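You operate a simulated robot arm through the tools that you are given. There is no shell and no other tool. Be economical: measure what you need, move in short steps, check, and stop when the job is done.

The job below is to be done with a simulated two-armed robot. You get a single attempt, and the scene is never put back.

TASK
Pick up the orange box file from the bay b of the file rack with one hand, pass it to the other hand and put it on the upper right counter shelf.

The check looks at the end state, three seconds after you hand in, the way a careful person would. Anything else that was tipped, shoved, dropped, spilled or broken makes it a failure.

THE ROBOT
Two 7-joint arms with three-finger grippers on one trunk, on a base that drives. Base frame: it is fixed to the floor where the robot stands at the start and does not move with it; the origin is under the middle of the robot, x ahead of it, y to its left, z up; the surface under the hand at the start is at about z = 0.912. Lengths are in m, angles in rad, forces in N, time in s.
The left shoulder is at the start at [0.07, 0.146, 1.213], the right one opposite. With the tool pointing down near the work surface each hand reaches from about 0.3 to 0.68 m from the robot's upright axis, wherever it stands, measured 20 degrees to its own side. Places, roughly: upper right counter shelf [0.6, -0.2, 0.5]. Payload 2.2 kg a hand.
Tool frame (each hand has its own): the origin (TCP) lies between the finger pads and is the grasp point; the fingertips stand 0.028 m ahead of it; z points along the fingers, y is the line along which they close. The gripper opens to 0.102 m. The gripper's body begins 0.071 m behind the TCP.
Orientation is that of the tool frame in the base frame, as [roll, pitch, yaw] about the fixed x, y, z axes, in that order (R = Rz(yaw) Ry(pitch) Rx(roll)). With the fingers straight down and closing along the base's y, the tool's x points along the base's -x, its y along +y and its z along -z.

THE INTERFACE
- The arms move only by the tool jog_arm. It takes "left_increments", "right_increments" or both (then of equal length, played together; a hand with none holds still); each is a list of rows, each a list of 3 entries, a list of its own where there are three numbers: the gripper command, from -1 (shut) to 1 (fully open), values between in proportion, then the shift along the tool's x, y, z in units of 30 mm (1.0 is 30 mm), then the turn, a rotation vector about the tool's x, y, z in units of 4 degrees (1.0 is 4 degrees). In form: [[gripper, [x, y, z], [ax, ay, az]], ...]. A call has 1 to 12 rows; each row shifts and turns the commanded pose from where the row before left it, along the tool's axes as they then stand. A call with a number of a shift or a turn outside -1 to 1 is refused whole. Rows are played at 5 a second. More than 0.05 m and 0.15 rad between two rows, or a gripper value outside its range, and nothing of the call is played. A pose out of reach is approached as far as the arm can. The call stops where the force on the tool passes 40 N (or 10 N more than at its start, if that is more) or the arm is blocked; 0.2 s more then pass. The fingers move at their own pace and stop on an object; they squeeze with about 43 N. The grip force told is the motor's: it shows also when the fingers shut on nothing. Time passes only in rows, and 0.2 s behind the last, so rows that do not move let the fingers close. The reply holds the time, the measured pose of the TCP, the force on the tool along the base axes, the opening and the grip force, in the units named above and with some noise, with the torque about the TCP (base axes, N m) and any sound that the robot's microphone picked up.
- Cameras (640 x 400 px; columns grow to the right, rows downward): "scene" is now at [0.1301, -0.0143, 1.4249]; the picture's right is [-0.17, -0.99, 0.00], its down [-0.70, 0.12, -0.70] and it looks along [0.69, -0.12, -0.71] (base axes); focal length 276 px, centre (320, 200). "left" rides on the left gripper at [0.072, 0.038, -0.086] in its tool frame; the picture's right is [-0.46, 0.89, 0.00], its down [-0.60, -0.32, -0.73] and it looks along [-0.65, -0.34, 0.68] (tool axes); focal length 256 px, centre (320, 200). "right" rides on the right gripper at [0.069, 0.044, -0.086] in its tool frame; the picture's right is [-0.53, 0.85, 0.00], its down [-0.58, -0.36, -0.73] and it looks along [-0.62, -0.39, 0.68] (tool axes); focal length 256 px, centre (320, 200). There is no depth. A picture from a camera that has moved, and an enlarged one, comes with that camera's place and axes in the base frame and with its lens.
- get_image(camera): a new picture of that camera. The clock stands still meanwhile.
- lift_body(by): slides the trunk up (or, below 0, down) by that many m; the arms and the scene camera ride with it, the base frame stays. It gives what a move gives, with no picture.
- drive_base(legs): drives the robot by 1 to 6 legs, each [ahead, left, turn to the left] in m, m and rad, along the robot's own axes; the way and the turn of a leg run together, so that a leg with both is an arc; at most 1.5 m and 3.142 rad a leg. The arms and the cameras ride along, it lands a little off, and it stops where it bumps. It gives what a move gives.
- pan_tilt(pan, tilt): turns the head with the scene camera to pan (to the left, within 1.501 rad either way) and tilt (down, from -0.506 to 1.204), counted from straight ahead of the robot. It gives what a move gives.
- zoom(camera, box): a new picture of the part [left, top, right, bottom] of that camera's present view, enlarged. The clock stands still meanwhile.
- close_job(): hands the job in; it is judged then, once.

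Go step by step. Nothing tells you exact positions but the pictures and the camera data: compare them with the known pose of the tool, close in by small moves and look again before you grip or let go. The budget is 120 turns and 108 pictures, counting those below and the enlarged ones. Unless the task says otherwise, let go and move clear before handing in, and close with one line.

The tools are called after "Call:" by a JSON object that holds its "method" and its "body". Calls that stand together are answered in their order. jog_arm: Moves the arms, as the interface text tells. Its arguments: {"type":"object","properties":{"left_increments":{"type":"array"},"right_increments":{"type":"array"}},"required":[]} The other tools are called the same way: lift_body (by) slides the trunk up or down; drive_base (legs) drives the base; pan_tilt (pan, tilt) turns the head that bears the scene camera; get_image (camera) takes a picture; zoom (camera, box) takes an enlarged picture of a part of a camera's view; close_job () hands the job in.

At the start:

```text
t: 0.0
left_eef_pos: [0.4654, 0.1029, 1.2259]
left_tool_rot: [3.142, 0.001, -3.14]
left_force: [0.4, -0.6, -0.6]
left_ft_torque: [0.0, 0.02, -0.01]
left_opening: 0.1018
left_grip_force: 0.0
right_eef_pos: [0.4156, -0.2327, 1.2249]
right_tool_rot: [-3.141, 0.0, 3.141]
right_force: [0.1, -0.5, -0.3]
right_ft_torque: [0.0, 0.0, 0.03]
right_opening: 0.1019
right_grip_force: 0.1
trunk travel left (down, up): [-0.75, 0.19]
robot x, y, heading: [-0.0024, 0.0006, 0.002]
head pan, tilt: [-0.169, 0.791]
```

scene: 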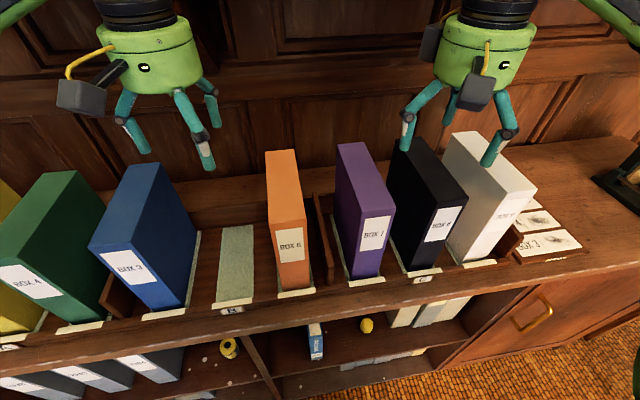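
right: 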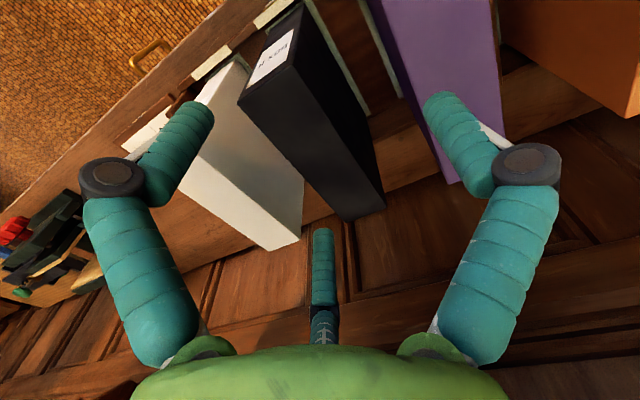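
left: 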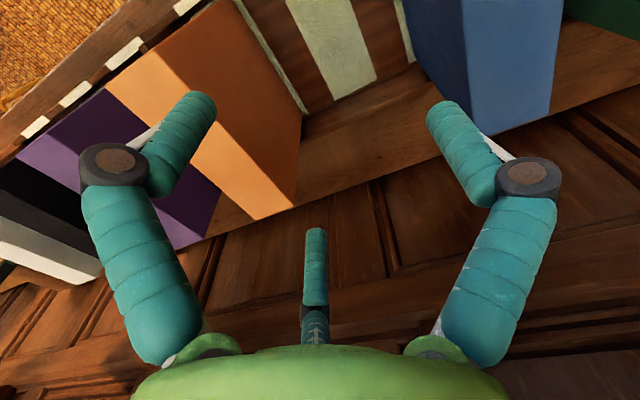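

I see an orange box file standing in the rack, with purple to its right and an empty bay to its left. Shelves are below the counter. I'll look closer at the labels and the shelves.

Call:
{"method": "zoom", "body": {"camera": "scene", "box": [200, 120, 420, 310]}}

Call:
{"method": "pan_tilt", "body": {"pan": -0.169, "tilt": 1.15}}

Call:
{"method": "get_image", "body": {"camera": "scene"}}

```text
2.11 times, centred on (310, 215) of scene
camera zoom: at [0.1301, -0.0143, 1.4249], right [-0.17, -0.99, 0.0], down [-0.7, 0.12, -0.7], along [0.69, -0.12, -0.71], focal length 580 px, centre (341, 168)
```

zoom: 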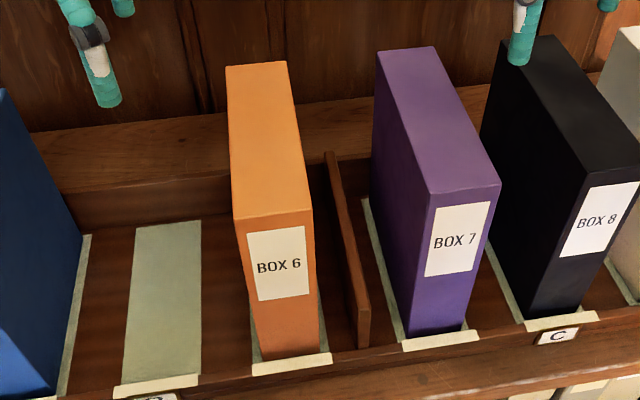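

```text
t: 0.8
left_eef_pos: [0.4654, 0.1027, 1.2259]
left_tool_rot: [-3.142, 0.001, -3.141]
left_force: [0.3, 0.0, 0.0]
left_ft_torque: [-0.01, -0.04, 0.03]
left_opening: 0.1021
left_grip_force: 0.2
right_eef_pos: [0.4153, -0.2348, 1.226]
right_tool_rot: [3.141, 0.001, 3.141]
right_force: [1.2, -0.2, -0.5]
right_ft_torque: [0.04, 0.0, 0.03]
right_opening: 0.102
right_grip_force: 0.2
trunk travel left (down, up): [-0.75, 0.19]
robot x, y, heading: [-0.0018, 0.0004, -0.0]
head pan, tilt: [-0.169, 1.15]
```

```text
103 pictures are left
camera scene: at [0.109, -0.0106, 1.3995], right [-0.17, -0.99, 0.0], down [-0.9, 0.15, -0.41], along [0.4, -0.07, -0.91], focal length 276 px, centre (320, 200)
```

scene: 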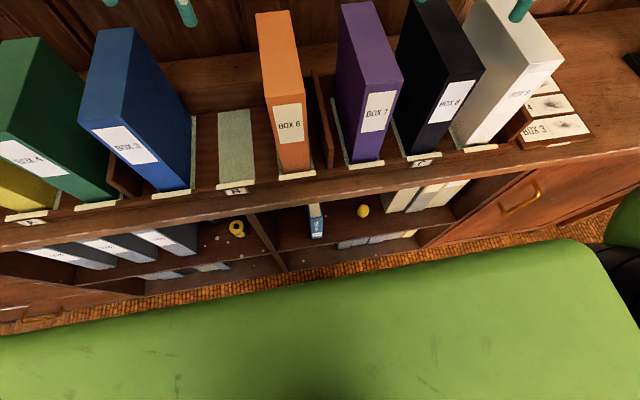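

The orange box (BOX 6) spans roughly x 0.385–0.562, y −0.039–0.014, with its top near z 1.126. The hands look three-fingered in the pictures, so I'll half close both in free air to see how the fingers really move.

Call:
{"method": "jog_arm", "body": {"left_increments": [[0.0, [0, 0, 0], [0, 0, 0]], [0.0, [0, 0, 0], [0, 0, 0]]], "right_increments": [[-1, [0, 0, 0], [0, 0, 0]], [-1, [0, 0, 0], [0, 0, 0]]]}}

Call:
{"method": "pan_tilt", "body": {"pan": -0.169, "tilt": 0.6}}

Call:
{"method": "get_image", "body": {"camera": "scene"}}

Call:
{"method": "get_image", "body": {"camera": "left"}}

```text
t: 1.4
left_eef_pos: [0.4662, 0.1035, 1.2261]
left_tool_rot: [-3.139, -0.001, 3.14]
left_force: [0.7, 0.5, -0.8]
left_ft_torque: [-0.02, 0.03, 0.02]
left_opening: 0.0508
left_grip_force: 0.0
right_eef_pos: [0.415, -0.2339, 1.2265]
right_tool_rot: [3.14, 0.0, -3.142]
right_force: [-0.6, 1.4, 0.6]
right_ft_torque: [0.0, 0.01, -0.02]
right_opening: 0.002
right_grip_force: 31.3
trunk travel left (down, up): [-0.75, 0.19]
robot x, y, heading: [0.0018, -0.0004, -0.001]
head pan, tilt: [-0.169, 1.15]
```

```text
t: 2.4
left_eef_pos: [0.4655, 0.1041, 1.2261]
left_tool_rot: [3.141, 0.001, -3.141]
left_force: [0.0, -0.5, 0.6]
left_ft_torque: [-0.01, -0.03, -0.01]
left_opening: 0.0511
left_grip_force: 0.1
right_eef_pos: [0.4151, -0.2336, 1.2256]
right_tool_rot: [3.141, 0.0, -3.141]
right_force: [0.0, 0.0, -0.2]
right_ft_torque: [0.02, 0.01, 0.0]
right_opening: 0.0021
right_grip_force: 31.4
trunk travel left (down, up): [-0.75, 0.19]
robot x, y, heading: [0.0002, 0.0002, -0.003]
head pan, tilt: [-0.169, 0.6]
```

```text
102 pictures are left
camera scene: at [0.1373, -0.0155, 1.4411], right [-0.17, -0.99, 0.0], down [-0.56, 0.1, -0.82], along [0.81, -0.14, -0.57], focal length 276 px, centre (320, 200)
```

scene: 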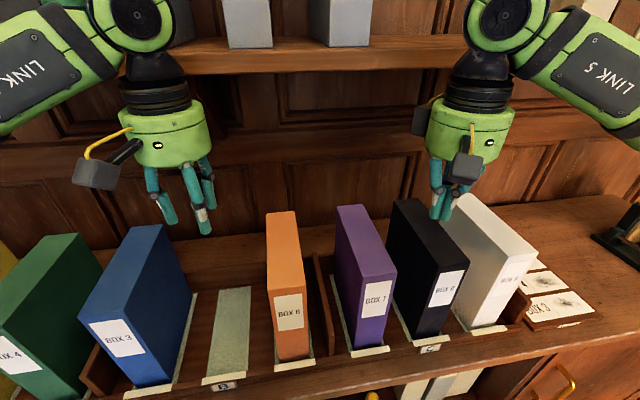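

```text
101 pictures are left
camera left: at [0.3932, 0.1416, 1.312], right [0.46, 0.89, 0.0], down [0.6, -0.32, 0.73], along [0.65, -0.34, -0.68], focal length 256 px, centre (320, 200)
```

left: 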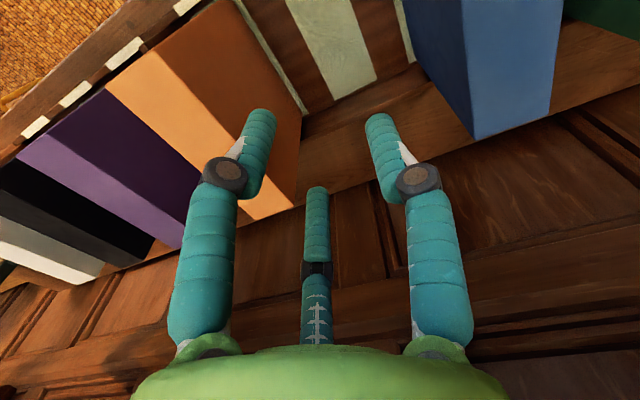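

The visible fingers close radially while the text says two parallel fingers, so I'll offset the left hand slightly to −y, which clears the box in either case. First I'll move it above the box.

Call:
{"method": "jog_arm", "body": {"left_increments": [[1, [-0.05, -0.846, 0], [0, 0, 0]], [1, [-0.05, -0.846, 0], [0, 0, 0]], [1, [-0.05, -0.846, 0], [0, 0, 0]], [1, [-0.05, -0.846, 0], [0, 0, 0]], [1, [-0.05, -0.846, 0], [0, 0, 0]], [1, [0, 0, 0.5], [0, 0, 0]]]}}

Call:
{"method": "get_image", "body": {"camera": "left"}}

Call:
{"method": "get_image", "body": {"camera": "scene"}}

```text
t: 3.8
left_eef_pos: [0.4741, -0.0232, 1.2105]
left_tool_rot: [-3.139, 0.001, -3.14]
left_force: [-0.4, -0.4, 0.3]
left_ft_torque: [-0.02, 0.01, -0.02]
left_opening: 0.1021
left_grip_force: 0.0
right_eef_pos: [0.4156, -0.2333, 1.2253]
right_tool_rot: [-3.141, -0.001, 3.141]
right_force: [0.7, -0.2, 0.0]
right_ft_torque: [0.01, 0.03, 0.02]
right_opening: 0.002
right_grip_force: 31.3
trunk travel left (down, up): [-0.75, 0.19]
robot x, y, heading: [0.0026, 0.0004, -0.004]
head pan, tilt: [-0.169, 0.6]
```

```text
100 pictures are left
camera left: at [0.4011, 0.0154, 1.2967], right [0.46, 0.89, 0.0], down [0.6, -0.32, 0.73], along [0.65, -0.34, -0.68], focal length 256 px, centre (320, 200)
```

left: 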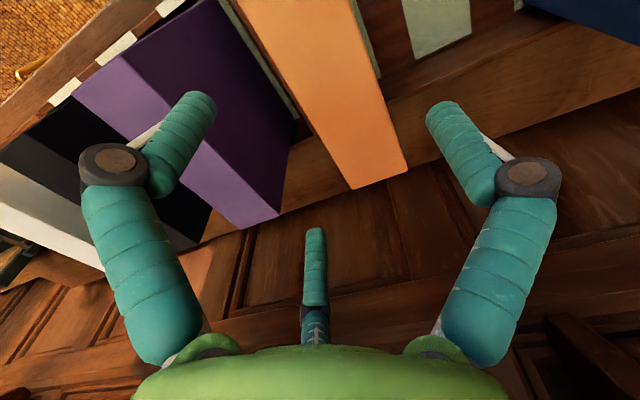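

```text
99 pictures are left
camera scene: at [0.1378, -0.0142, 1.4412], right [-0.17, -0.99, 0.0], down [-0.56, 0.09, -0.82], along [0.81, -0.14, -0.57], focal length 276 px, centre (320, 200)
```

scene: 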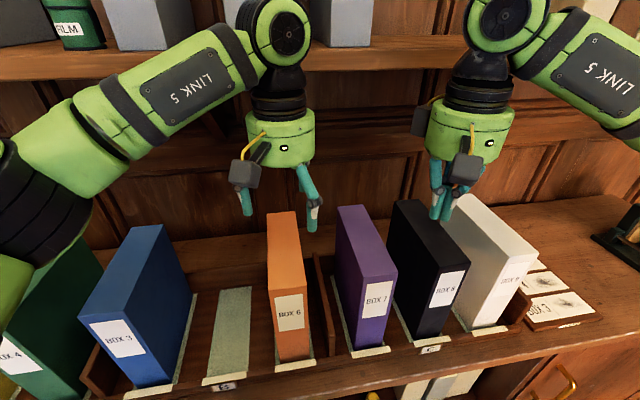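

The left camera confirms the box estimate (y −0.038…0.016, top 1.126, back 0.565). Lowering until the tips are just at the top, then checking.

Call:
{"method": "jog_arm", "body": {"left_increments": [[1, [0, 0, 0.7], [0, 0, 0]], [1, [0, 0, 0.7], [0, 0, 0]], [1, [0, 0, 0.5], [0, 0, 0]]]}}

Call:
{"method": "get_image", "body": {"camera": "left"}}

Call:
{"method": "zoom", "body": {"camera": "scene", "box": [200, 80, 420, 300]}}

```text
t: 4.6
left_eef_pos: [0.4729, -0.0234, 1.1538]
left_tool_rot: [3.141, 0.001, -3.139]
left_force: [-0.2, -0.1, -0.6]
left_ft_torque: [-0.04, -0.03, 0.01]
left_opening: 0.1019
left_grip_force: 0.0
right_eef_pos: [0.415, -0.234, 1.2256]
right_tool_rot: [-3.141, 0.001, -3.14]
right_force: [-1.0, 0.0, 0.6]
right_ft_torque: [0.0, 0.03, 0.03]
right_opening: 0.0021
right_grip_force: 31.6
trunk travel left (down, up): [-0.75, 0.19]
robot x, y, heading: [0.0003, 0.0011, -0.002]
head pan, tilt: [-0.169, 0.6]
```

```text
98 pictures are left
camera left: at [0.4004, 0.0146, 1.2398], right [0.46, 0.89, 0.0], down [0.6, -0.32, 0.73], along [0.65, -0.34, -0.68], focal length 256 px, centre (320, 200)
```

left: 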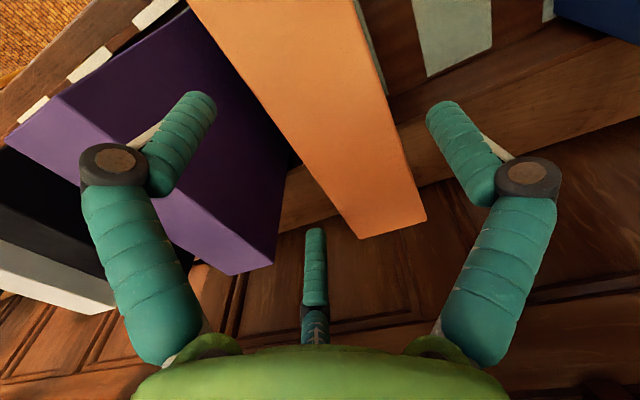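

```text
1.82 times, centred on (310, 190) of scene
camera zoom: at [0.1374, -0.0154, 1.4412], right [-0.17, -0.99, 0.0], down [-0.56, 0.1, -0.83], along [0.81, -0.14, -0.56], focal length 501 px, centre (338, 218)
```

zoom: 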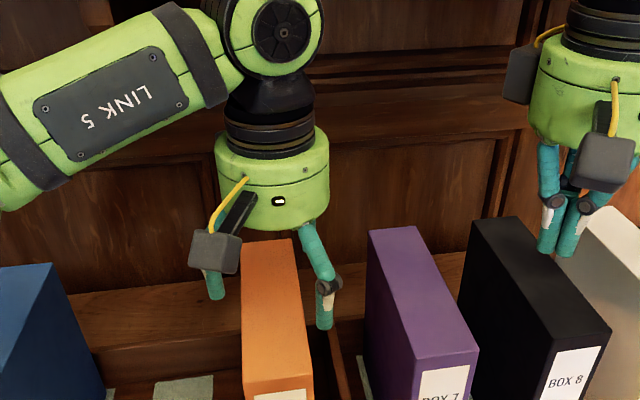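

The box fits cleanly between the fingers. Continuing down to TCP z ≈ 1.10.

Call:
{"method": "jog_arm", "body": {"left_increments": [[1, [0, 0, 0.6], [0, 0, 0]], [1, [0, 0, 0.6], [0, 0, 0]], [1, [0, 0, 0.6], [0, 0, 0]]]}}

Call:
{"method": "get_image", "body": {"camera": "left"}}

Call:
{"method": "zoom", "body": {"camera": "scene", "box": [200, 100, 420, 320]}}

```text
t: 5.4
left_eef_pos: [0.4725, -0.0227, 1.0998]
left_tool_rot: [-3.141, -0.001, -3.141]
left_force: [0.3, -0.4, -0.5]
left_ft_torque: [-0.03, -0.01, 0.0]
left_opening: 0.1019
left_grip_force: 0.1
right_eef_pos: [0.4153, -0.2345, 1.2257]
right_tool_rot: [-3.141, 0.001, 3.141]
right_force: [-0.2, -0.5, -0.8]
right_ft_torque: [0.02, -0.01, -0.03]
right_opening: 0.0018
right_grip_force: 32.0
trunk travel left (down, up): [-0.75, 0.19]
robot x, y, heading: [-0.0031, 0.0015, -0.003]
head pan, tilt: [-0.169, 0.6]
```

```text
96 pictures are left
camera left: at [0.4004, 0.014, 1.1855], right [0.46, 0.89, 0.0], down [0.6, -0.32, 0.73], along [0.65, -0.34, -0.68], focal length 256 px, centre (320, 200)
```

left: 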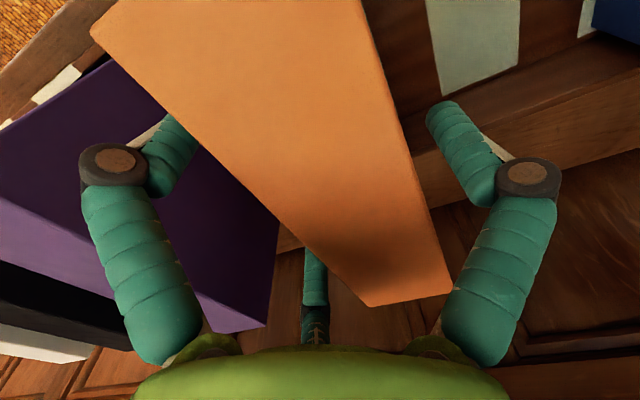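

```text
1.82 times, centred on (310, 210) of scene
camera zoom: at [0.1375, -0.0156, 1.4412], right [-0.17, -0.99, 0.0], down [-0.56, 0.1, -0.82], along [0.81, -0.14, -0.57], focal length 501 px, centre (338, 182)
```

zoom: 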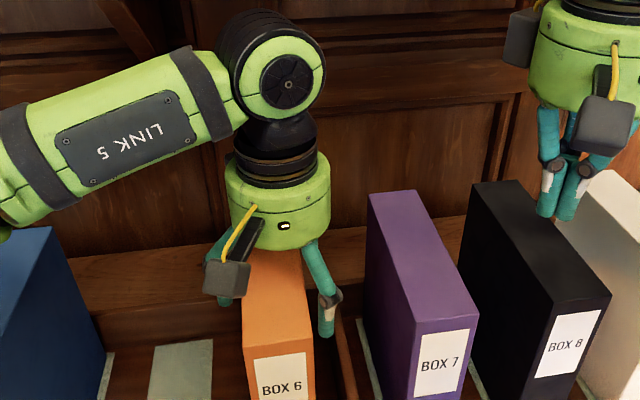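

Nothing is touching. I'll close in steps to see where contact comes.

Call:
{"method": "jog_arm", "body": {"left_increments": [[0.5, [0, 0, 0], [0, 0, 0]], [0.5, [0, 0, 0], [0, 0, 0]]]}}

Call:
{"method": "jog_arm", "body": {"left_increments": [[0.3, [0, 0, 0], [0, 0, 0]], [0.3, [0, 0, 0], [0, 0, 0]]]}}

Call:
{"method": "get_image", "body": {"camera": "left"}}

```text
t: 6.0
left_eef_pos: [0.4729, -0.0225, 1.0994]
left_tool_rot: [-3.141, -0.001, -3.141]
left_force: [0.7, 1.7, 2.6]
left_ft_torque: [0.14, -0.02, -0.07]
left_opening: 0.0772
left_grip_force: 42.8
right_eef_pos: [0.4143, -0.2338, 1.2262]
right_tool_rot: [-3.141, 0.0, 3.141]
right_force: [1.1, -0.6, -0.4]
right_ft_torque: [0.0, -0.01, 0.02]
right_opening: 0.0021
right_grip_force: 31.8
trunk travel left (down, up): [-0.75, 0.19]
robot x, y, heading: [-0.001, 0.0029, 0.002]
head pan, tilt: [-0.169, 0.6]
```

```text
t: 6.6
left_eef_pos: [0.4733, -0.0231, 1.0993]
left_tool_rot: [3.14, 0.0, -3.141]
left_force: [1.3, 2.9, 4.0]
left_ft_torque: [0.26, 0.01, -0.14]
left_opening: 0.0772
left_grip_force: 42.7
right_eef_pos: [0.4152, -0.2335, 1.2257]
right_tool_rot: [-3.141, 0.001, -3.141]
right_force: [0.8, 0.2, -0.2]
right_ft_torque: [-0.02, 0.0, 0.02]
right_opening: 0.0021
right_grip_force: 31.2
trunk travel left (down, up): [-0.75, 0.19]
robot x, y, heading: [0.0044, -0.0001, 0.002]
head pan, tilt: [-0.169, 0.6]
```

```text
94 pictures are left
camera left: at [0.4003, 0.015, 1.186], right [0.46, 0.89, 0.0], down [0.6, -0.32, 0.73], along [0.65, -0.34, -0.68], focal length 256 px, centre (320, 200)
```

left: 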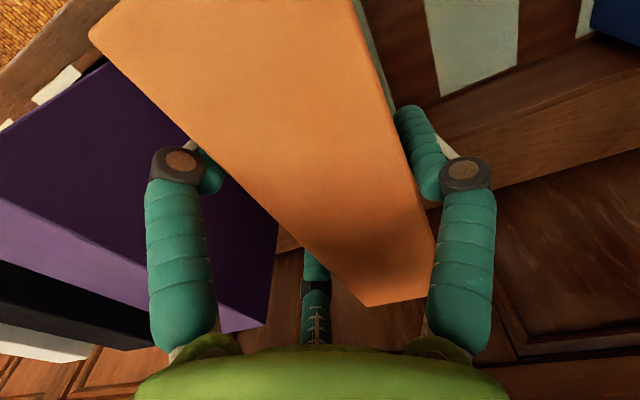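

The grip stopped at 0.077, so it really is a three-point grip, and the box did not move. I'll squeeze and lift straight up.

Call:
{"method": "jog_arm", "body": {"left_increments": [[-1, [0, 0, 0], [0, 0, 0]], [-1, [0, 0, -0.3], [0, 0, 0]], [-1, [0, 0, -0.7], [0, 0, 0]], [-1, [0, 0, -0.7], [0, 0, 0]], [-1, [0, 0, -0.7], [0, 0, 0]], [-1, [0, 0, -0.7], [0, 0, 0]]]}}

Call:
{"method": "get_image", "body": {"camera": "scene"}}

Call:
{"method": "get_image", "body": {"camera": "left"}}

```text
t: 8.0
left_eef_pos: [0.4736, -0.0246, 1.1922]
left_tool_rot: [3.14, 0.0, -3.14]
left_force: [0.3, 0.3, -6.9]
left_ft_torque: [-0.05, 0.04, -0.04]
left_opening: 0.0768
left_grip_force: 43.4
right_eef_pos: [0.4151, -0.2351, 1.2253]
right_tool_rot: [-3.141, 0.0, 3.141]
right_force: [0.4, 0.4, 0.3]
right_ft_torque: [0.01, 0.01, 0.01]
right_opening: 0.0021
right_grip_force: 31.3
trunk travel left (down, up): [-0.75, 0.19]
robot x, y, heading: [0.0025, 0.0025, 0.002]
head pan, tilt: [-0.169, 0.6]
```

```text
93 pictures are left
camera scene: at [0.1376, -0.0157, 1.4411], right [-0.17, -0.99, 0.0], down [-0.56, 0.1, -0.82], along [0.81, -0.14, -0.57], focal length 276 px, centre (320, 200)
```

scene: 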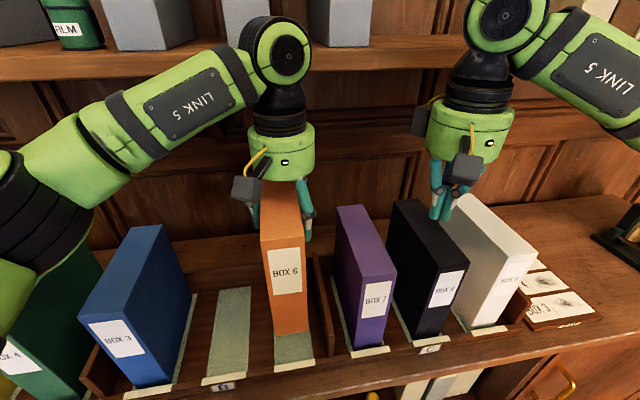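

```text
92 pictures are left
camera left: at [0.4007, 0.0144, 1.2785], right [0.47, 0.89, 0.0], down [0.6, -0.32, 0.73], along [0.65, -0.34, -0.68], focal length 256 px, centre (320, 200)
```

left: 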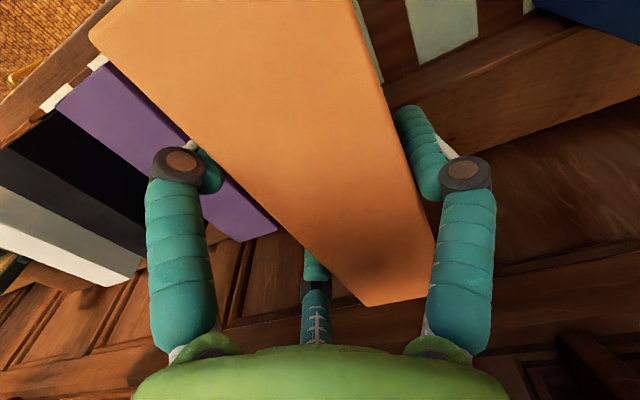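

The box is lifted cleanly (about 0.7 kg). Before backing away I'll check the surroundings behind.

Call:
{"method": "pan_tilt", "body": {"pan": -1.5, "tilt": 0.6}}

Call:
{"method": "get_image", "body": {"camera": "scene"}}

Call:
{"method": "pan_tilt", "body": {"pan": 1.5, "tilt": 0.6}}

Call:
{"method": "get_image", "body": {"camera": "scene"}}

```text
t: 9.5
left_eef_pos: [0.4736, -0.0237, 1.1911]
left_tool_rot: [3.14, -0.002, -3.14]
left_force: [0.5, 0.2, -6.0]
left_ft_torque: [-0.05, 0.04, -0.04]
left_opening: 0.0767
left_grip_force: 42.9
right_eef_pos: [0.4176, -0.2347, 1.2252]
right_tool_rot: [-3.141, 0.0, 3.141]
right_force: [0.1, 0.2, -0.6]
right_ft_torque: [-0.01, 0.02, 0.0]
right_opening: 0.0021
right_grip_force: 31.7
trunk travel left (down, up): [-0.75, 0.19]
robot x, y, heading: [-0.0022, -0.0092, 0.004]
head pan, tilt: [-1.499, 0.6]
```

```text
91 pictures are left
camera scene: at [0.0578, -0.0888, 1.4411], right [-1.0, -0.07, 0.0], down [-0.04, 0.56, -0.83], along [0.06, -0.82, -0.56], focal length 276 px, centre (320, 200)
```

scene: 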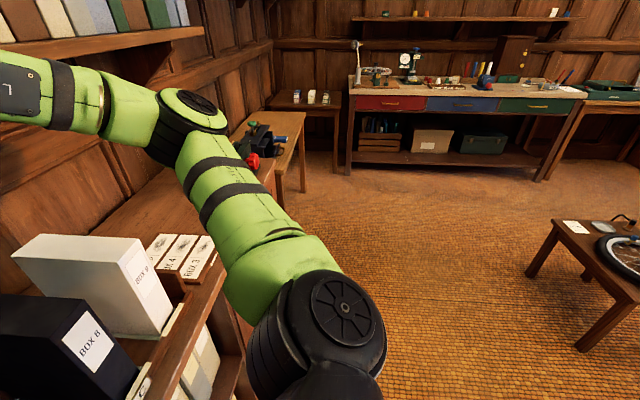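

```text
t: 12.1
left_eef_pos: [0.4738, -0.0225, 1.1914]
left_tool_rot: [3.141, -0.002, 3.141]
left_force: [0.4, -0.2, -7.1]
left_ft_torque: [-0.1, 0.04, -0.02]
left_opening: 0.0767
left_grip_force: 43.5
right_eef_pos: [0.4162, -0.2343, 1.2254]
right_tool_rot: [-3.141, 0.001, 3.14]
right_force: [0.2, -0.5, 0.6]
right_ft_torque: [0.01, -0.01, 0.01]
right_opening: 0.002
right_grip_force: 30.9
trunk travel left (down, up): [-0.75, 0.19]
robot x, y, heading: [0.0022, -0.0002, -0.003]
head pan, tilt: [1.499, 0.6]
```

```text
90 pictures are left
camera scene: at [0.0577, 0.0875, 1.4411], right [1.0, -0.07, 0.0], down [-0.04, -0.56, -0.83], along [0.06, 0.82, -0.56], focal length 276 px, centre (320, 200)
```

scene: 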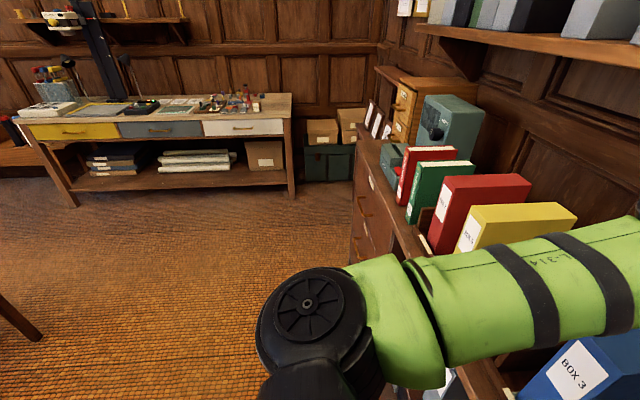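

There's a low table behind at x ≲ −1.1, so backing up 0.45 m is safe. Then I'll lower the trunk and look into the shelf.

Call:
{"method": "drive_base", "body": {"legs": [[-0.45, 0, 0]]}}

Call:
{"method": "lift_body", "body": {"by": -0.4}}

Call:
{"method": "pan_tilt", "body": {"pan": -0.1, "tilt": 0.5}}

Call:
{"method": "get_image", "body": {"camera": "scene"}}

```text
t: 14.8
left_eef_pos: [0.025, -0.0215, 1.1914]
left_tool_rot: [3.141, -0.001, -3.138]
left_force: [0.0, -1.5, -7.4]
left_ft_torque: [-0.06, 0.08, -0.01]
left_opening: 0.0767
left_grip_force: 43.3
right_eef_pos: [-0.0332, -0.2339, 1.2247]
right_tool_rot: [-3.141, -0.002, -3.139]
right_force: [-0.6, -0.2, -0.5]
right_ft_torque: [-0.02, 0.0, 0.02]
right_opening: 0.0021
right_grip_force: 31.7
trunk travel left (down, up): [-0.75, 0.19]
robot x, y, heading: [-0.4548, -0.0038, 0.002]
head pan, tilt: [1.499, 0.6]
```

```text
t: 18.7
left_eef_pos: [0.0217, -0.0222, 0.7912]
left_tool_rot: [-3.141, 0.0, -3.138]
left_force: [-0.5, 0.8, -7.3]
left_ft_torque: [-0.09, 0.06, 0.04]
left_opening: 0.0769
left_grip_force: 43.3
right_eef_pos: [-0.0342, -0.2338, 0.8247]
right_tool_rot: [3.141, -0.001, -3.138]
right_force: [0.0, -0.2, 0.8]
right_ft_torque: [0.01, 0.0, 0.0]
right_opening: 0.0021
right_grip_force: 31.1
trunk travel left (down, up): [-0.35, 0.59]
robot x, y, heading: [-0.4495, 0.0004, 0.002]
head pan, tilt: [1.499, 0.6]
```

```text
t: 20.3
left_eef_pos: [0.0227, -0.0224, 0.791]
left_tool_rot: [-3.141, 0.0, -3.138]
left_force: [-0.1, -0.3, -7.2]
left_ft_torque: [-0.07, 0.08, -0.01]
left_opening: 0.0767
left_grip_force: 43.0
right_eef_pos: [-0.0352, -0.2342, 0.8255]
right_tool_rot: [3.14, -0.002, -3.139]
right_force: [-0.6, 0.2, -0.7]
right_ft_torque: [0.0, 0.06, 0.0]
right_opening: 0.0022
right_grip_force: 31.9
trunk travel left (down, up): [-0.35, 0.59]
robot x, y, heading: [-0.4523, -0.0013, 0.002]
head pan, tilt: [-0.099, 0.499]
```

```text
89 pictures are left
camera scene: at [-0.3095, -0.0099, 1.0501], right [-0.1, -1.0, 0.0], down [-0.48, 0.05, -0.88], along [0.87, -0.08, -0.48], focal length 276 px, centre (320, 200)
```

scene: 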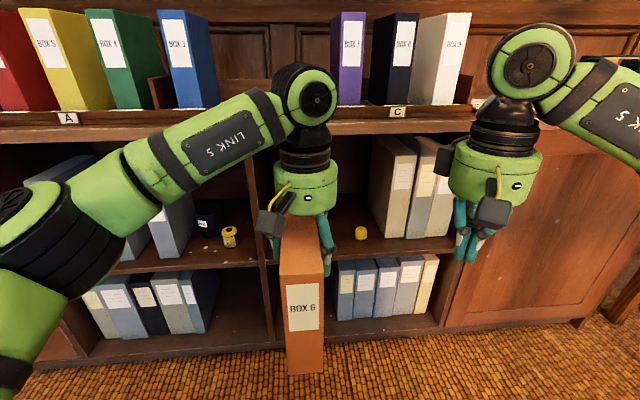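

The upper right compartment spans about y +0.10…−0.52 and z 0.5…0.86, with its front edge at x ≈ 0.36, and it holds white files on the right, a yellow thing and a small blue item. For the handover I'll move the box a bit forward with the left hand and pitch the right hand up to point forward.

Call:
{"method": "jog_arm", "body": {"left_increments": [[-1, [-0.83, -0.4, 0], [0, 0, 0]], [-1, [-0.83, -0.4, 0], [0, 0, 0]], [-1, [-0.83, -0.4, 0], [0, 0, 0]], [-1, [-0.83, -0.4, 0], [0, 0, 0]], [-1, [0, 0, 0], [0, 0, 0]], [-1, [0, 0, 0], [0, 0, 0]], [-1, [0, 0, 0], [0, 0, 0]], [-1, [0, 0, 0], [0, 0, 0]], [-1, [0, 0, 0], [0, 0, 0]], [-1, [0, 0, 0], [0, 0, 0]], [-1, [0, 0, 0], [0, 0, 0]], [-1, [0, 0, 0], [0, 0, 0]]], "right_increments": [[-1, [-0.8, -0.7, 0], [0, 0, 0]], [-1, [-0.8, -0.7, 0], [0, 0, 0]], [-1, [-0.8, -0.7, 0], [0, 0, 0]], [-1, [0, 0, 0], [0, -1, 0]], [-1, [0, 0, 0], [0, -1, 0]], [-1, [0, 0, 0], [0, -1, 0]], [-1, [0, 0, 0], [0, -1, 0]], [-1, [0, 0, 0], [0, -1, 0]], [-1, [0, 0, 0], [0, -1, 0]], [-1, [0, 0, 0], [0, -1, 0]], [-1, [0, 0, 0], [0, -1, 0]], [-1, [0, 0, 0], [0, -1, 0]]]}}

Call:
{"method": "jog_arm", "body": {"right_increments": [[-1, [0, 0, 0], [0, -1, 0]], [-1, [0, 0, 0], [0, -1, 0]], [-1, [0, 0, 0], [0, -1, 0]], [-1, [0, 0, 0], [0, -1, 0]], [-1, [0, 0, 0], [0, -1, 0]], [-1, [0, 0, 0], [0, -1, 0]], [-1, [0, 0, 0], [0, -1, 0]], [-1, [0, 0, 0], [0, -1, 0]], [-1, [0, 0, 0], [0, -1, 0]], [-1, [0, 0, 0], [0, -1, 0]], [-1, [0, 0, 0], [0, -1, 0]], [-1, [0, 0, 0], [0, -1, 0]]]}}

Call:
{"method": "get_image", "body": {"camera": "scene"}}

```text
t: 22.9
left_eef_pos: [0.097, -0.0579, 0.7923]
left_tool_rot: [-3.141, 0.001, -3.138]
left_force: [-0.1, 0.6, -7.3]
left_ft_torque: [-0.09, 0.07, -0.02]
left_opening: 0.0766
left_grip_force: 43.6
left hand out of reach, approached as far as the arm can: row 4
right_eef_pos: [0.0375, -0.2969, 0.8259]
right_tool_rot: [-3.141, 0.63, -3.141]
right_force: [-0.2, -0.4, -0.1]
right_ft_torque: [0.0, 0.01, 0.03]
right_opening: 0.0023
right_grip_force: 31.4
trunk travel left (down, up): [-0.35, 0.59]
robot x, y, heading: [-0.4515, 0.0005, -0.0]
head pan, tilt: [-0.099, 0.499]
```

```text
t: 25.5
left_eef_pos: [0.0975, -0.0589, 0.7913]
left_tool_rot: [-3.14, -0.001, -3.138]
left_force: [-0.7, -0.1, -7.6]
left_ft_torque: [-0.08, 0.0, -0.02]
left_opening: 0.0768
left_grip_force: 43.1
right_eef_pos: [0.0482, -0.3011, 0.8284]
right_tool_rot: [3.136, 1.467, 3.142]
right_force: [-0.2, -0.2, -0.9]
right_ft_torque: [-0.02, 0.0, 0.02]
right_opening: 0.0021
right_grip_force: 31.8
right hand out of reach, approached as far as the arm can: row 11, 12
trunk travel left (down, up): [-0.35, 0.59]
robot x, y, heading: [-0.4518, -0.0009, 0.005]
head pan, tilt: [-0.099, 0.499]
```

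```text
88 pictures are left
camera scene: at [-0.3094, -0.0101, 1.0501], right [-0.1, -1.0, 0.0], down [-0.48, 0.05, -0.88], along [0.87, -0.08, -0.48], focal length 276 px, centre (320, 200)
```

scene: 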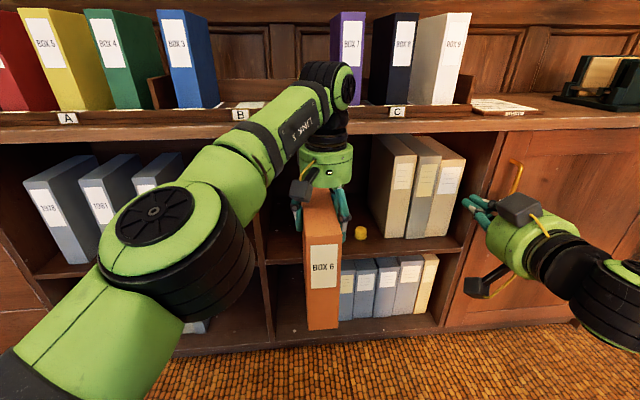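

The right hand now points forward (84°). I'll roll it about its own axis so its camera ends up on top, testing whether the arm allows it.

Call:
{"method": "jog_arm", "body": {"right_increments": [[-1, [0, 0, 0.3], [0, 0, 1]], [-1, [0, 0, 0.3], [0, 0, 1]], [-1, [0, 0, 0.3], [0, 0, 1]], [-1, [0, 0, 0.3], [0, 0, 1]], [-1, [0, 0, 0], [0, 0, 1]], [-1, [0, 0, 0], [0, 0, 1]], [-1, [0, 0, 0], [0, 0, 1]], [-1, [0, 0, 0], [0, 0, 1]], [-1, [0, 0, 0], [0, 0, 1]], [-1, [0, 0, 0], [0, 0, 1]], [-1, [0, 0, 0], [0, 0, 1]], [-1, [0, 0, 0], [0, 0, 1]]]}}

Call:
{"method": "jog_arm", "body": {"right_increments": [[-1, [0, 0, 0], [0, 0, 1]], [-1, [0, 0, 0], [0, 0, 1]], [-1, [0, 0, 0], [0, 0, 1]], [-1, [0, 0, 0], [0, 0, 1]], [-1, [0, 0, 0], [0, 0, 1]], [-1, [0, 0, 0], [0, 0, 1]], [-1, [0, 0, 0], [0, 0, 1]], [-1, [0, 0, 0], [0, 0, 1]], [-1, [0, 0, 0], [0, 0, 1]], [-1, [0, 0, 0], [0, 0, 1]], [-1, [0, 0, 0], [0, 0, 1]], [-1, [0, 0, 0], [0, 0, 1]]]}}

```text
t: 28.1
left_eef_pos: [0.098, -0.0585, 0.7914]
left_tool_rot: [-3.141, 0.0, -3.138]
left_force: [0.0, -0.1, -8.1]
left_ft_torque: [-0.11, 0.06, -0.04]
left_opening: 0.0766
left_grip_force: 43.1
right_eef_pos: [0.0839, -0.302, 0.8243]
right_tool_rot: [1.712, 0.726, 1.669]
right_force: [-0.4, -1.1, 0.2]
right_ft_torque: [0.01, 0.01, -0.03]
right_opening: 0.0023
right_grip_force: 31.1
trunk travel left (down, up): [-0.35, 0.59]
robot x, y, heading: [-0.4516, 0.0017, 0.004]
head pan, tilt: [-0.099, 0.499]
```

```text
t: 30.7
left_eef_pos: [0.0969, -0.0569, 0.7911]
left_tool_rot: [-3.141, 0.001, -3.138]
left_force: [-0.1, -0.8, -7.5]
left_ft_torque: [-0.09, 0.02, -0.04]
left_opening: 0.0772
left_grip_force: 42.4
right_eef_pos: [0.0837, -0.3011, 0.8227]
right_tool_rot: [1.677, -0.106, 1.561]
right_force: [0.0, -0.2, 0.4]
right_ft_torque: [0.0, 0.0, 0.02]
right_opening: 0.0022
right_grip_force: 31.3
trunk travel left (down, up): [-0.35, 0.59]
robot x, y, heading: [-0.4495, 0.0007, 0.004]
head pan, tilt: [-0.099, 0.499]
```

Rolling works so far (about halfway). Continuing.

Call:
{"method": "jog_arm", "body": {"right_increments": [[-1, [0, 0, 0], [0, 0, 1]], [-1, [0, 0, 0], [0, 0, 1]], [-1, [0, 0, 0], [0, 0, 1]], [-1, [0, 0, 0], [0, 0, 1]], [-1, [0, 0, 0], [0, 0, 1]], [-1, [0, 0, 0], [0, 0, 1]], [-1, [0, 0, 0], [0, 0, 1]], [-1, [0, 0, 0], [0, 0, 1]], [-1, [0, 0, 0], [0, 0, 1]], [-1, [0, 0, 0], [0, 0, 1]], [-1, [0, 0, 0], [0, 0, 1]], [-1, [0, 0, 0], [0, 0, 1]]]}}

Call:
{"method": "jog_arm", "body": {"right_increments": [[-1, [0, 0, 0], [0, 0, 1]], [-1, [0, 0, 0], [0, 0, 1]], [-1, [0, 0, 0], [0, 0, 1]], [-1, [0, 0, 0], [0, 0, 1]], [-1, [0, 0, 0], [0, 0, 1]], [-1, [0, 0, 0], [0, 0, 1]], [-1, [0, 0, 0], [0, 0, 1]], [-1, [0, 0, 0], [0, 0, 1]], [-1, [0, 0, 0], [0, 0, 1]]]}}

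Call:
{"method": "get_image", "body": {"camera": "scene"}}

Call:
{"method": "get_image", "body": {"camera": "right"}}

```text
t: 33.3
left_eef_pos: [0.0982, -0.0584, 0.7918]
left_tool_rot: [3.141, 0.0, -3.138]
left_force: [0.4, -0.1, -7.4]
left_ft_torque: [-0.08, 0.05, 0.01]
left_opening: 0.0769
left_grip_force: 43.5
right_eef_pos: [0.0845, -0.3003, 0.8224]
right_tool_rot: [1.751, -0.937, 1.428]
right_force: [0.0, 0.8, 0.1]
right_ft_torque: [0.03, 0.01, 0.02]
right_opening: 0.0023
right_grip_force: 31.6
trunk travel left (down, up): [-0.35, 0.59]
robot x, y, heading: [-0.4498, -0.003, -0.003]
head pan, tilt: [-0.099, 0.499]
```

```text
t: 35.3
left_eef_pos: [0.0973, -0.0566, 0.7929]
left_tool_rot: [3.141, -0.001, -3.138]
left_force: [-0.6, 0.1, -7.0]
left_ft_torque: [-0.09, 0.05, 0.01]
left_opening: 0.0771
left_grip_force: 42.8
right_eef_pos: [0.0842, -0.3012, 0.8237]
right_tool_rot: [-3.122, -1.464, -0.015]
right_force: [0.4, 0.2, -0.1]
right_ft_torque: [0.0, -0.02, -0.02]
right_opening: 0.0019
right_grip_force: 32.1
trunk travel left (down, up): [-0.35, 0.59]
robot x, y, heading: [-0.4477, -0.0013, 0.004]
head pan, tilt: [-0.099, 0.499]
```

```text
87 pictures are left
camera scene: at [-0.3094, -0.0099, 1.0501], right [-0.1, -1.0, 0.0], down [-0.48, 0.05, -0.88], along [0.87, -0.08, -0.48], focal length 276 px, centre (320, 200)
```

scene: 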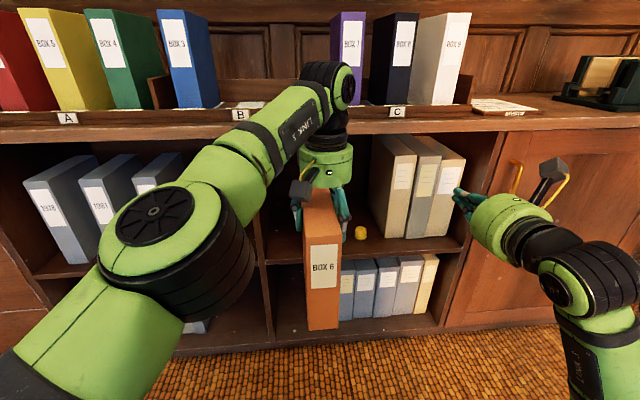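

```text
86 pictures are left
camera right: at [0.0054, -0.3436, 0.9006], right [-0.05, -0.84, -0.53], down [-0.79, 0.36, -0.5], along [0.61, 0.39, -0.69], focal length 256 px, centre (320, 200)
```

right: 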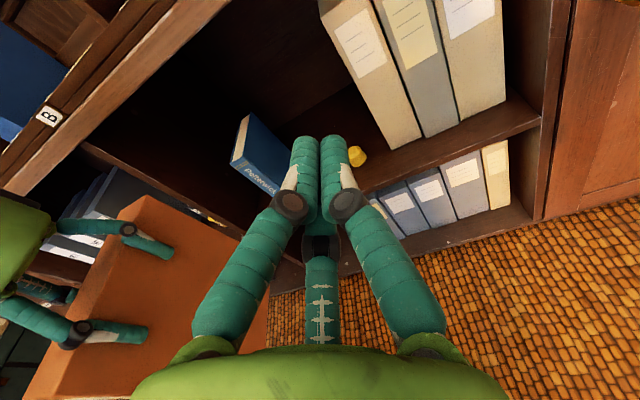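

The camera is now on top and the hand points forward, 6° low. I'll bring it below the box and then up, straddling the box's front part. First I'll level it, open it and go down.

Call:
{"method": "jog_arm", "body": {"right_increments": [[1, [-0.9, 0, -0.1], [0, 0.77, 0]], [1, [-0.9, 0, -0.1], [0, 0.77, 0]], [1, [-0.9, 0, -0.1], [0, 0, 0]], [1, [-0.9, 0, -0.1], [0, 0, 0]], [1, [-0.9, 0, -0.1], [0, 0, 0]], [1, [-0.9, 0, -0.1], [0, 0, 0]], [1, [-0.9, 0, -0.1], [0, 0, 0]], [1, [-0.9, 0, -0.1], [0, 0, 0]], [1, [-0.9, 0, -0.1], [0, 0, 0]], [1, [-0.9, 0, -0.1], [0, 0, 0]], [1, [-0.9, 0, -0.1], [0, 0, 0]], [1, [-0.9, 0, -0.1], [0, 0, 0]]]}}

Call:
{"method": "get_image", "body": {"camera": "scene"}}

```text
t: 37.9
left_eef_pos: [0.0982, -0.0577, 0.7908]
left_tool_rot: [3.141, -0.002, -3.139]
left_force: [-0.2, -0.3, -7.1]
left_ft_torque: [-0.09, 0.07, -0.03]
left_opening: 0.0769
left_grip_force: 42.7
right_eef_pos: [0.0436, -0.3005, 0.4998]
right_tool_rot: [-0.334, -1.57, -2.806]
right_force: [-0.2, -0.1, 0.1]
right_ft_torque: [-0.02, 0.01, 0.01]
right_opening: 0.102
right_grip_force: 0.0
trunk travel left (down, up): [-0.35, 0.59]
robot x, y, heading: [-0.4525, -0.0053, 0.002]
head pan, tilt: [-0.099, 0.499]
```

```text
85 pictures are left
camera scene: at [-0.3093, -0.0103, 1.0501], right [-0.1, -1.0, 0.0], down [-0.48, 0.05, -0.88], along [0.87, -0.08, -0.48], focal length 276 px, centre (320, 200)
```

scene: 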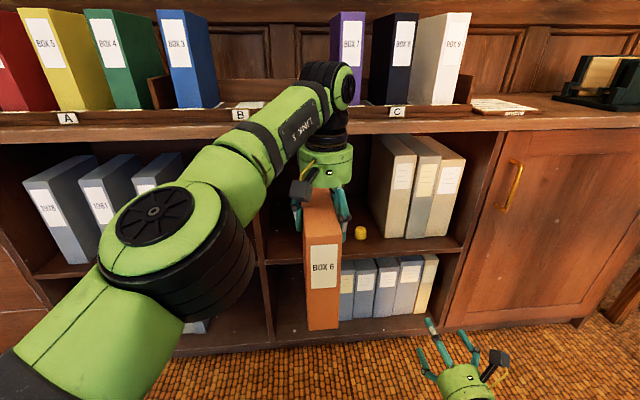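

The hand is level and reached the position exactly. Now I'll move it sideways beneath the box.

Call:
{"method": "jog_arm", "body": {"right_increments": [[1, [0, -0.878, 0], [0, 0, 0]], [1, [0, -0.878, 0], [0, 0, 0]], [1, [0, -0.878, 0], [0, 0, 0]], [1, [0, -0.878, 0], [0, 0, 0]], [1, [0, -0.878, 0], [0, 0, 0]], [1, [0, -0.878, 0], [0, 0, 0]], [1, [0, -0.878, 0], [0, 0, 0]], [1, [0, -0.878, 0], [0, 0, 0]], [1, [0, -0.878, 0], [0, 0, 0]], [1, [0, -0.878, 0], [0, 0, 0]]]}}

Call:
{"method": "get_image", "body": {"camera": "scene"}}

Call:
{"method": "get_image", "body": {"camera": "right"}}

```text
t: 40.1
left_eef_pos: [0.0974, -0.0569, 0.791]
left_tool_rot: [3.141, 0.002, -3.138]
left_force: [0.1, 0.7, -7.2]
left_ft_torque: [-0.11, 0.09, 0.0]
left_opening: 0.0766
left_grip_force: 43.3
right_eef_pos: [0.0451, -0.0602, 0.4924]
right_tool_rot: [1.401, -1.481, 1.76]
right_force: [0.6, 0.5, 0.1]
right_ft_torque: [0.01, 0.0, -0.01]
right_opening: 0.1021
right_grip_force: 0.0
trunk travel left (down, up): [-0.35, 0.59]
robot x, y, heading: [-0.4558, -0.0026, 0.002]
head pan, tilt: [-0.099, 0.499]
```

```text
84 pictures are left
camera scene: at [-0.3094, -0.0099, 1.0501], right [-0.1, -1.0, 0.0], down [-0.48, 0.05, -0.88], along [0.87, -0.08, -0.48], focal length 276 px, centre (320, 200)
```

scene: 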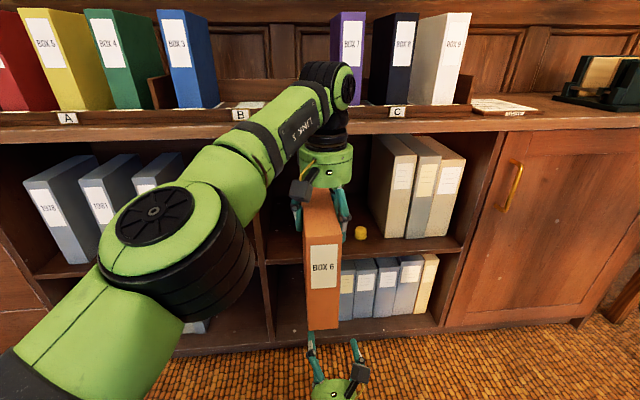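

```text
83 pictures are left
camera right: at [-0.0409, -0.0974, 0.5624], right [0.02, -0.89, -0.46], down [-0.73, 0.3, -0.62], along [0.69, 0.35, -0.64], focal length 256 px, centre (320, 200)
```

right: 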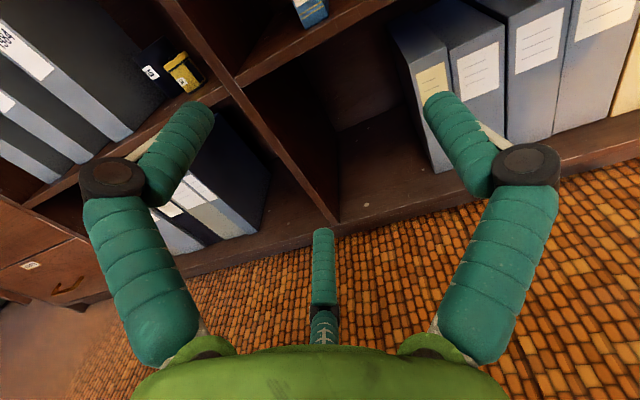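

The right arm falls short reaching inward while pointing straight ahead. I'll yaw both the box and the right hand by 30° so the box front faces the right shoulder, which is easier to reach.

Call:
{"method": "jog_arm", "body": {"left_increments": [[-1, [0, 0, 0], [0, 0, -0.9375]], [-1, [0, 0, 0], [0, 0, -0.9375]], [-1, [0, 0, 0], [0, 0, -0.9375]], [-1, [0, 0, 0], [0, 0, -0.9375]], [-1, [0, 0, 0], [0, 0, -0.9375]], [-1, [0, 0, 0], [0, 0, -0.9375]], [-1, [0, 0, 0], [0, 0, -0.9375]], [-1, [0, 0, 0], [0, 0, -0.9375]]], "right_increments": [[1, [0, 0.3, 0], [0.9375, 0, 0]], [1, [0, 0.3, 0], [0.9375, 0, 0]], [1, [0, 0, 0], [0.9375, 0, 0]], [1, [0, 0, 0], [0.9375, 0, 0]], [1, [0, 0, 0], [0.9375, 0, 0]], [1, [0, 0, 0], [0.9375, 0, 0]], [1, [0, 0, 0], [0.9375, 0, 0]], [1, [0, 0, 0], [0.9375, 0, 0]]]}}

Call:
{"method": "get_image", "body": {"camera": "scene"}}

Call:
{"method": "get_image", "body": {"camera": "right"}}

```text
t: 41.9
left_eef_pos: [0.0974, -0.0579, 0.7919]
left_tool_rot: [3.141, -0.003, -2.614]
left_force: [0.0, 0.6, -7.4]
left_ft_torque: [-0.09, 0.04, 0.0]
left_opening: 0.0773
left_grip_force: 43.3
right_eef_pos: [0.0446, -0.0561, 0.4991]
right_tool_rot: [0.193, -1.568, -2.809]
right_force: [0.0, -0.1, -0.5]
right_ft_torque: [0.0, -0.02, 0.03]
right_opening: 0.1019
right_grip_force: 0.1
trunk travel left (down, up): [-0.35, 0.59]
robot x, y, heading: [-0.452, -0.0044, 0.004]
head pan, tilt: [-0.099, 0.499]
```

```text
82 pictures are left
camera scene: at [-0.3093, -0.0101, 1.0501], right [-0.1, -1.0, 0.0], down [-0.48, 0.05, -0.88], along [0.87, -0.08, -0.48], focal length 276 px, centre (320, 200)
```

scene: 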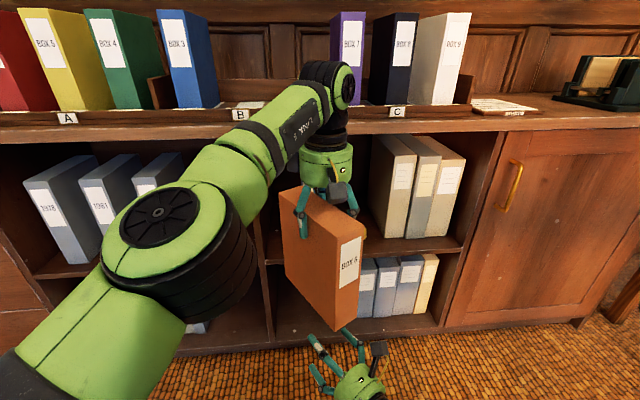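

```text
81 pictures are left
camera right: at [-0.0084, -0.1357, 0.5687], right [0.43, -0.73, -0.53], down [-0.81, -0.05, -0.58], along [0.39, 0.68, -0.62], focal length 256 px, centre (320, 200)
```

right: 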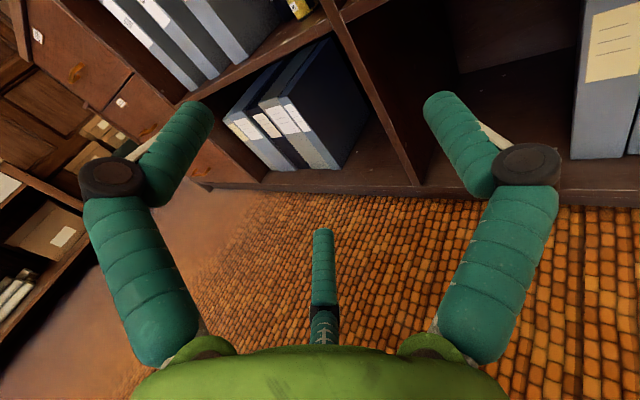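

Both are yawed 30° as planned. I'll align the right hand in front of and below the box, then rise partway and check.

Call:
{"method": "jog_arm", "body": {"right_increments": [[1, [0, 0.23, -0.44], [0, 0, 0]], [1, [0.6, 0, 0], [0, 0, 0]], [1, [0.7, 0, 0], [0, 0, 0]], [1, [0.7, 0, 0], [0, 0, 0]]]}}

Call:
{"method": "get_image", "body": {"camera": "right"}}

Call:
{"method": "get_image", "body": {"camera": "scene"}}

```text
t: 42.9
left_eef_pos: [0.0958, -0.0579, 0.792]
left_tool_rot: [-3.141, 0.0, -2.614]
left_force: [-0.5, 0.5, -6.9]
left_ft_torque: [-0.11, 0.03, -0.01]
left_opening: 0.0766
left_grip_force: 42.8
right_eef_pos: [0.0359, -0.0689, 0.5594]
right_tool_rot: [-2.476, -1.57, -0.14]
right_force: [-0.7, -0.2, 0.5]
right_ft_torque: [-0.03, 0.02, 0.03]
right_opening: 0.1019
right_grip_force: 0.0
trunk travel left (down, up): [-0.35, 0.59]
robot x, y, heading: [-0.4489, -0.0017, 0.007]
head pan, tilt: [-0.099, 0.499]
```

```text
80 pictures are left
camera right: at [-0.0167, -0.1481, 0.6289], right [0.43, -0.73, -0.53], down [-0.81, -0.05, -0.58], along [0.39, 0.68, -0.62], focal length 256 px, centre (320, 200)
```

right: 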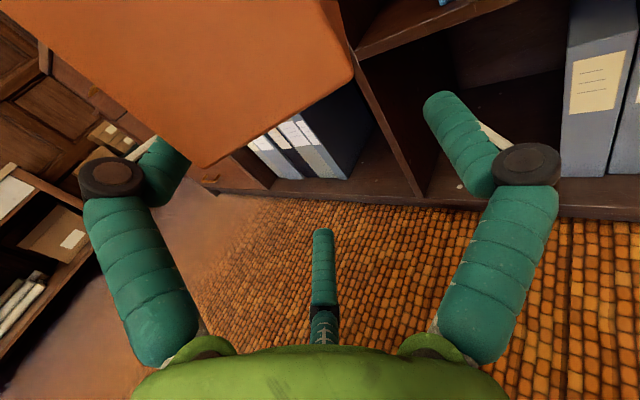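

```text
79 pictures are left
camera scene: at [-0.3095, -0.0099, 1.0501], right [-0.1, -1.0, 0.0], down [-0.48, 0.05, -0.88], along [0.87, -0.08, -0.48], focal length 276 px, centre (320, 200)
```

scene: 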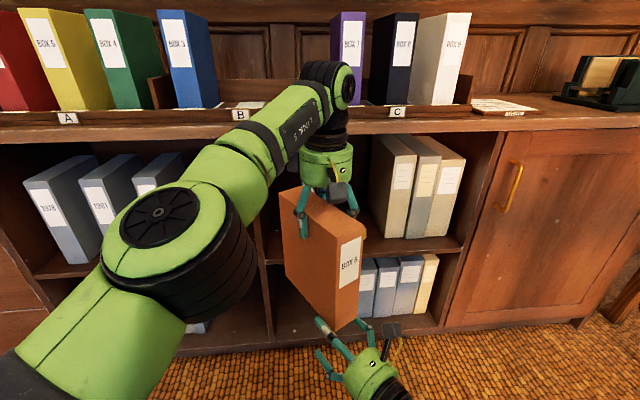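

The box front is about 1 cm further from the right hand and its bottom about 1 cm lower (z ≈ 0.604) than I assumed. Alignment is good, so I'll continue up.

Call:
{"method": "jog_arm", "body": {"right_increments": [[1, [0.7, 0, 0], [0, 0, 0]], [1, [0.7, 0, 0], [0, 0, 0]]]}}

Call:
{"method": "get_image", "body": {"camera": "right"}}

Call:
{"method": "zoom", "body": {"camera": "scene", "box": [240, 140, 460, 390]}}

```text
t: 43.5
left_eef_pos: [0.0982, -0.059, 0.7915]
left_tool_rot: [-3.14, 0.001, -2.614]
left_force: [0.5, -0.7, -6.5]
left_ft_torque: [-0.09, -0.01, 0.03]
left_opening: 0.0767
left_grip_force: 42.7
right_eef_pos: [0.0365, -0.0681, 0.6016]
right_tool_rot: [0.874, -1.57, 2.792]
right_force: [0.5, 0.2, -0.3]
right_ft_torque: [0.0, 0.01, 0.0]
right_opening: 0.1019
right_grip_force: 0.0
trunk travel left (down, up): [-0.35, 0.59]
robot x, y, heading: [-0.4491, 0.0019, 0.005]
head pan, tilt: [-0.099, 0.499]
```

```text
78 pictures are left
camera right: at [-0.0164, -0.1483, 0.6703], right [0.42, -0.73, -0.53], down [-0.81, -0.05, -0.58], along [0.39, 0.68, -0.62], focal length 256 px, centre (320, 200)
```

right: 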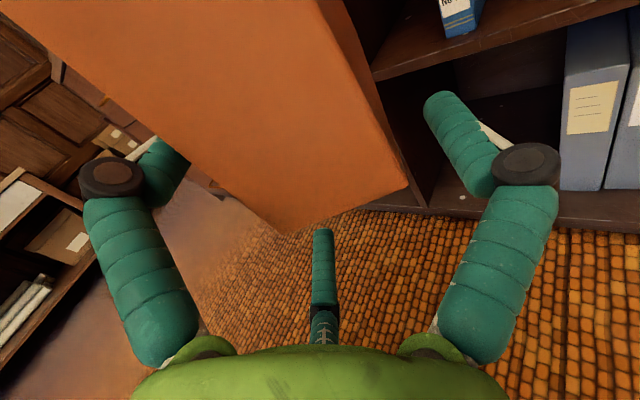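

```text
1.60 times, centred on (350, 265) of scene
camera zoom: at [-0.3095, -0.0099, 1.0501], right [-0.1, -1.0, 0.0], down [-0.48, 0.05, -0.88], along [0.87, -0.08, -0.48], focal length 441 px, centre (272, 96)
```

zoom: 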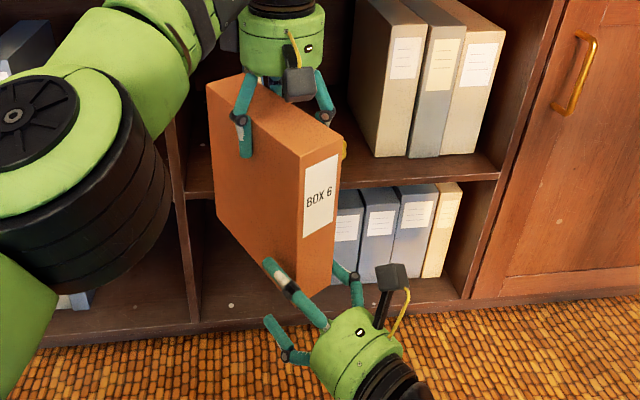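

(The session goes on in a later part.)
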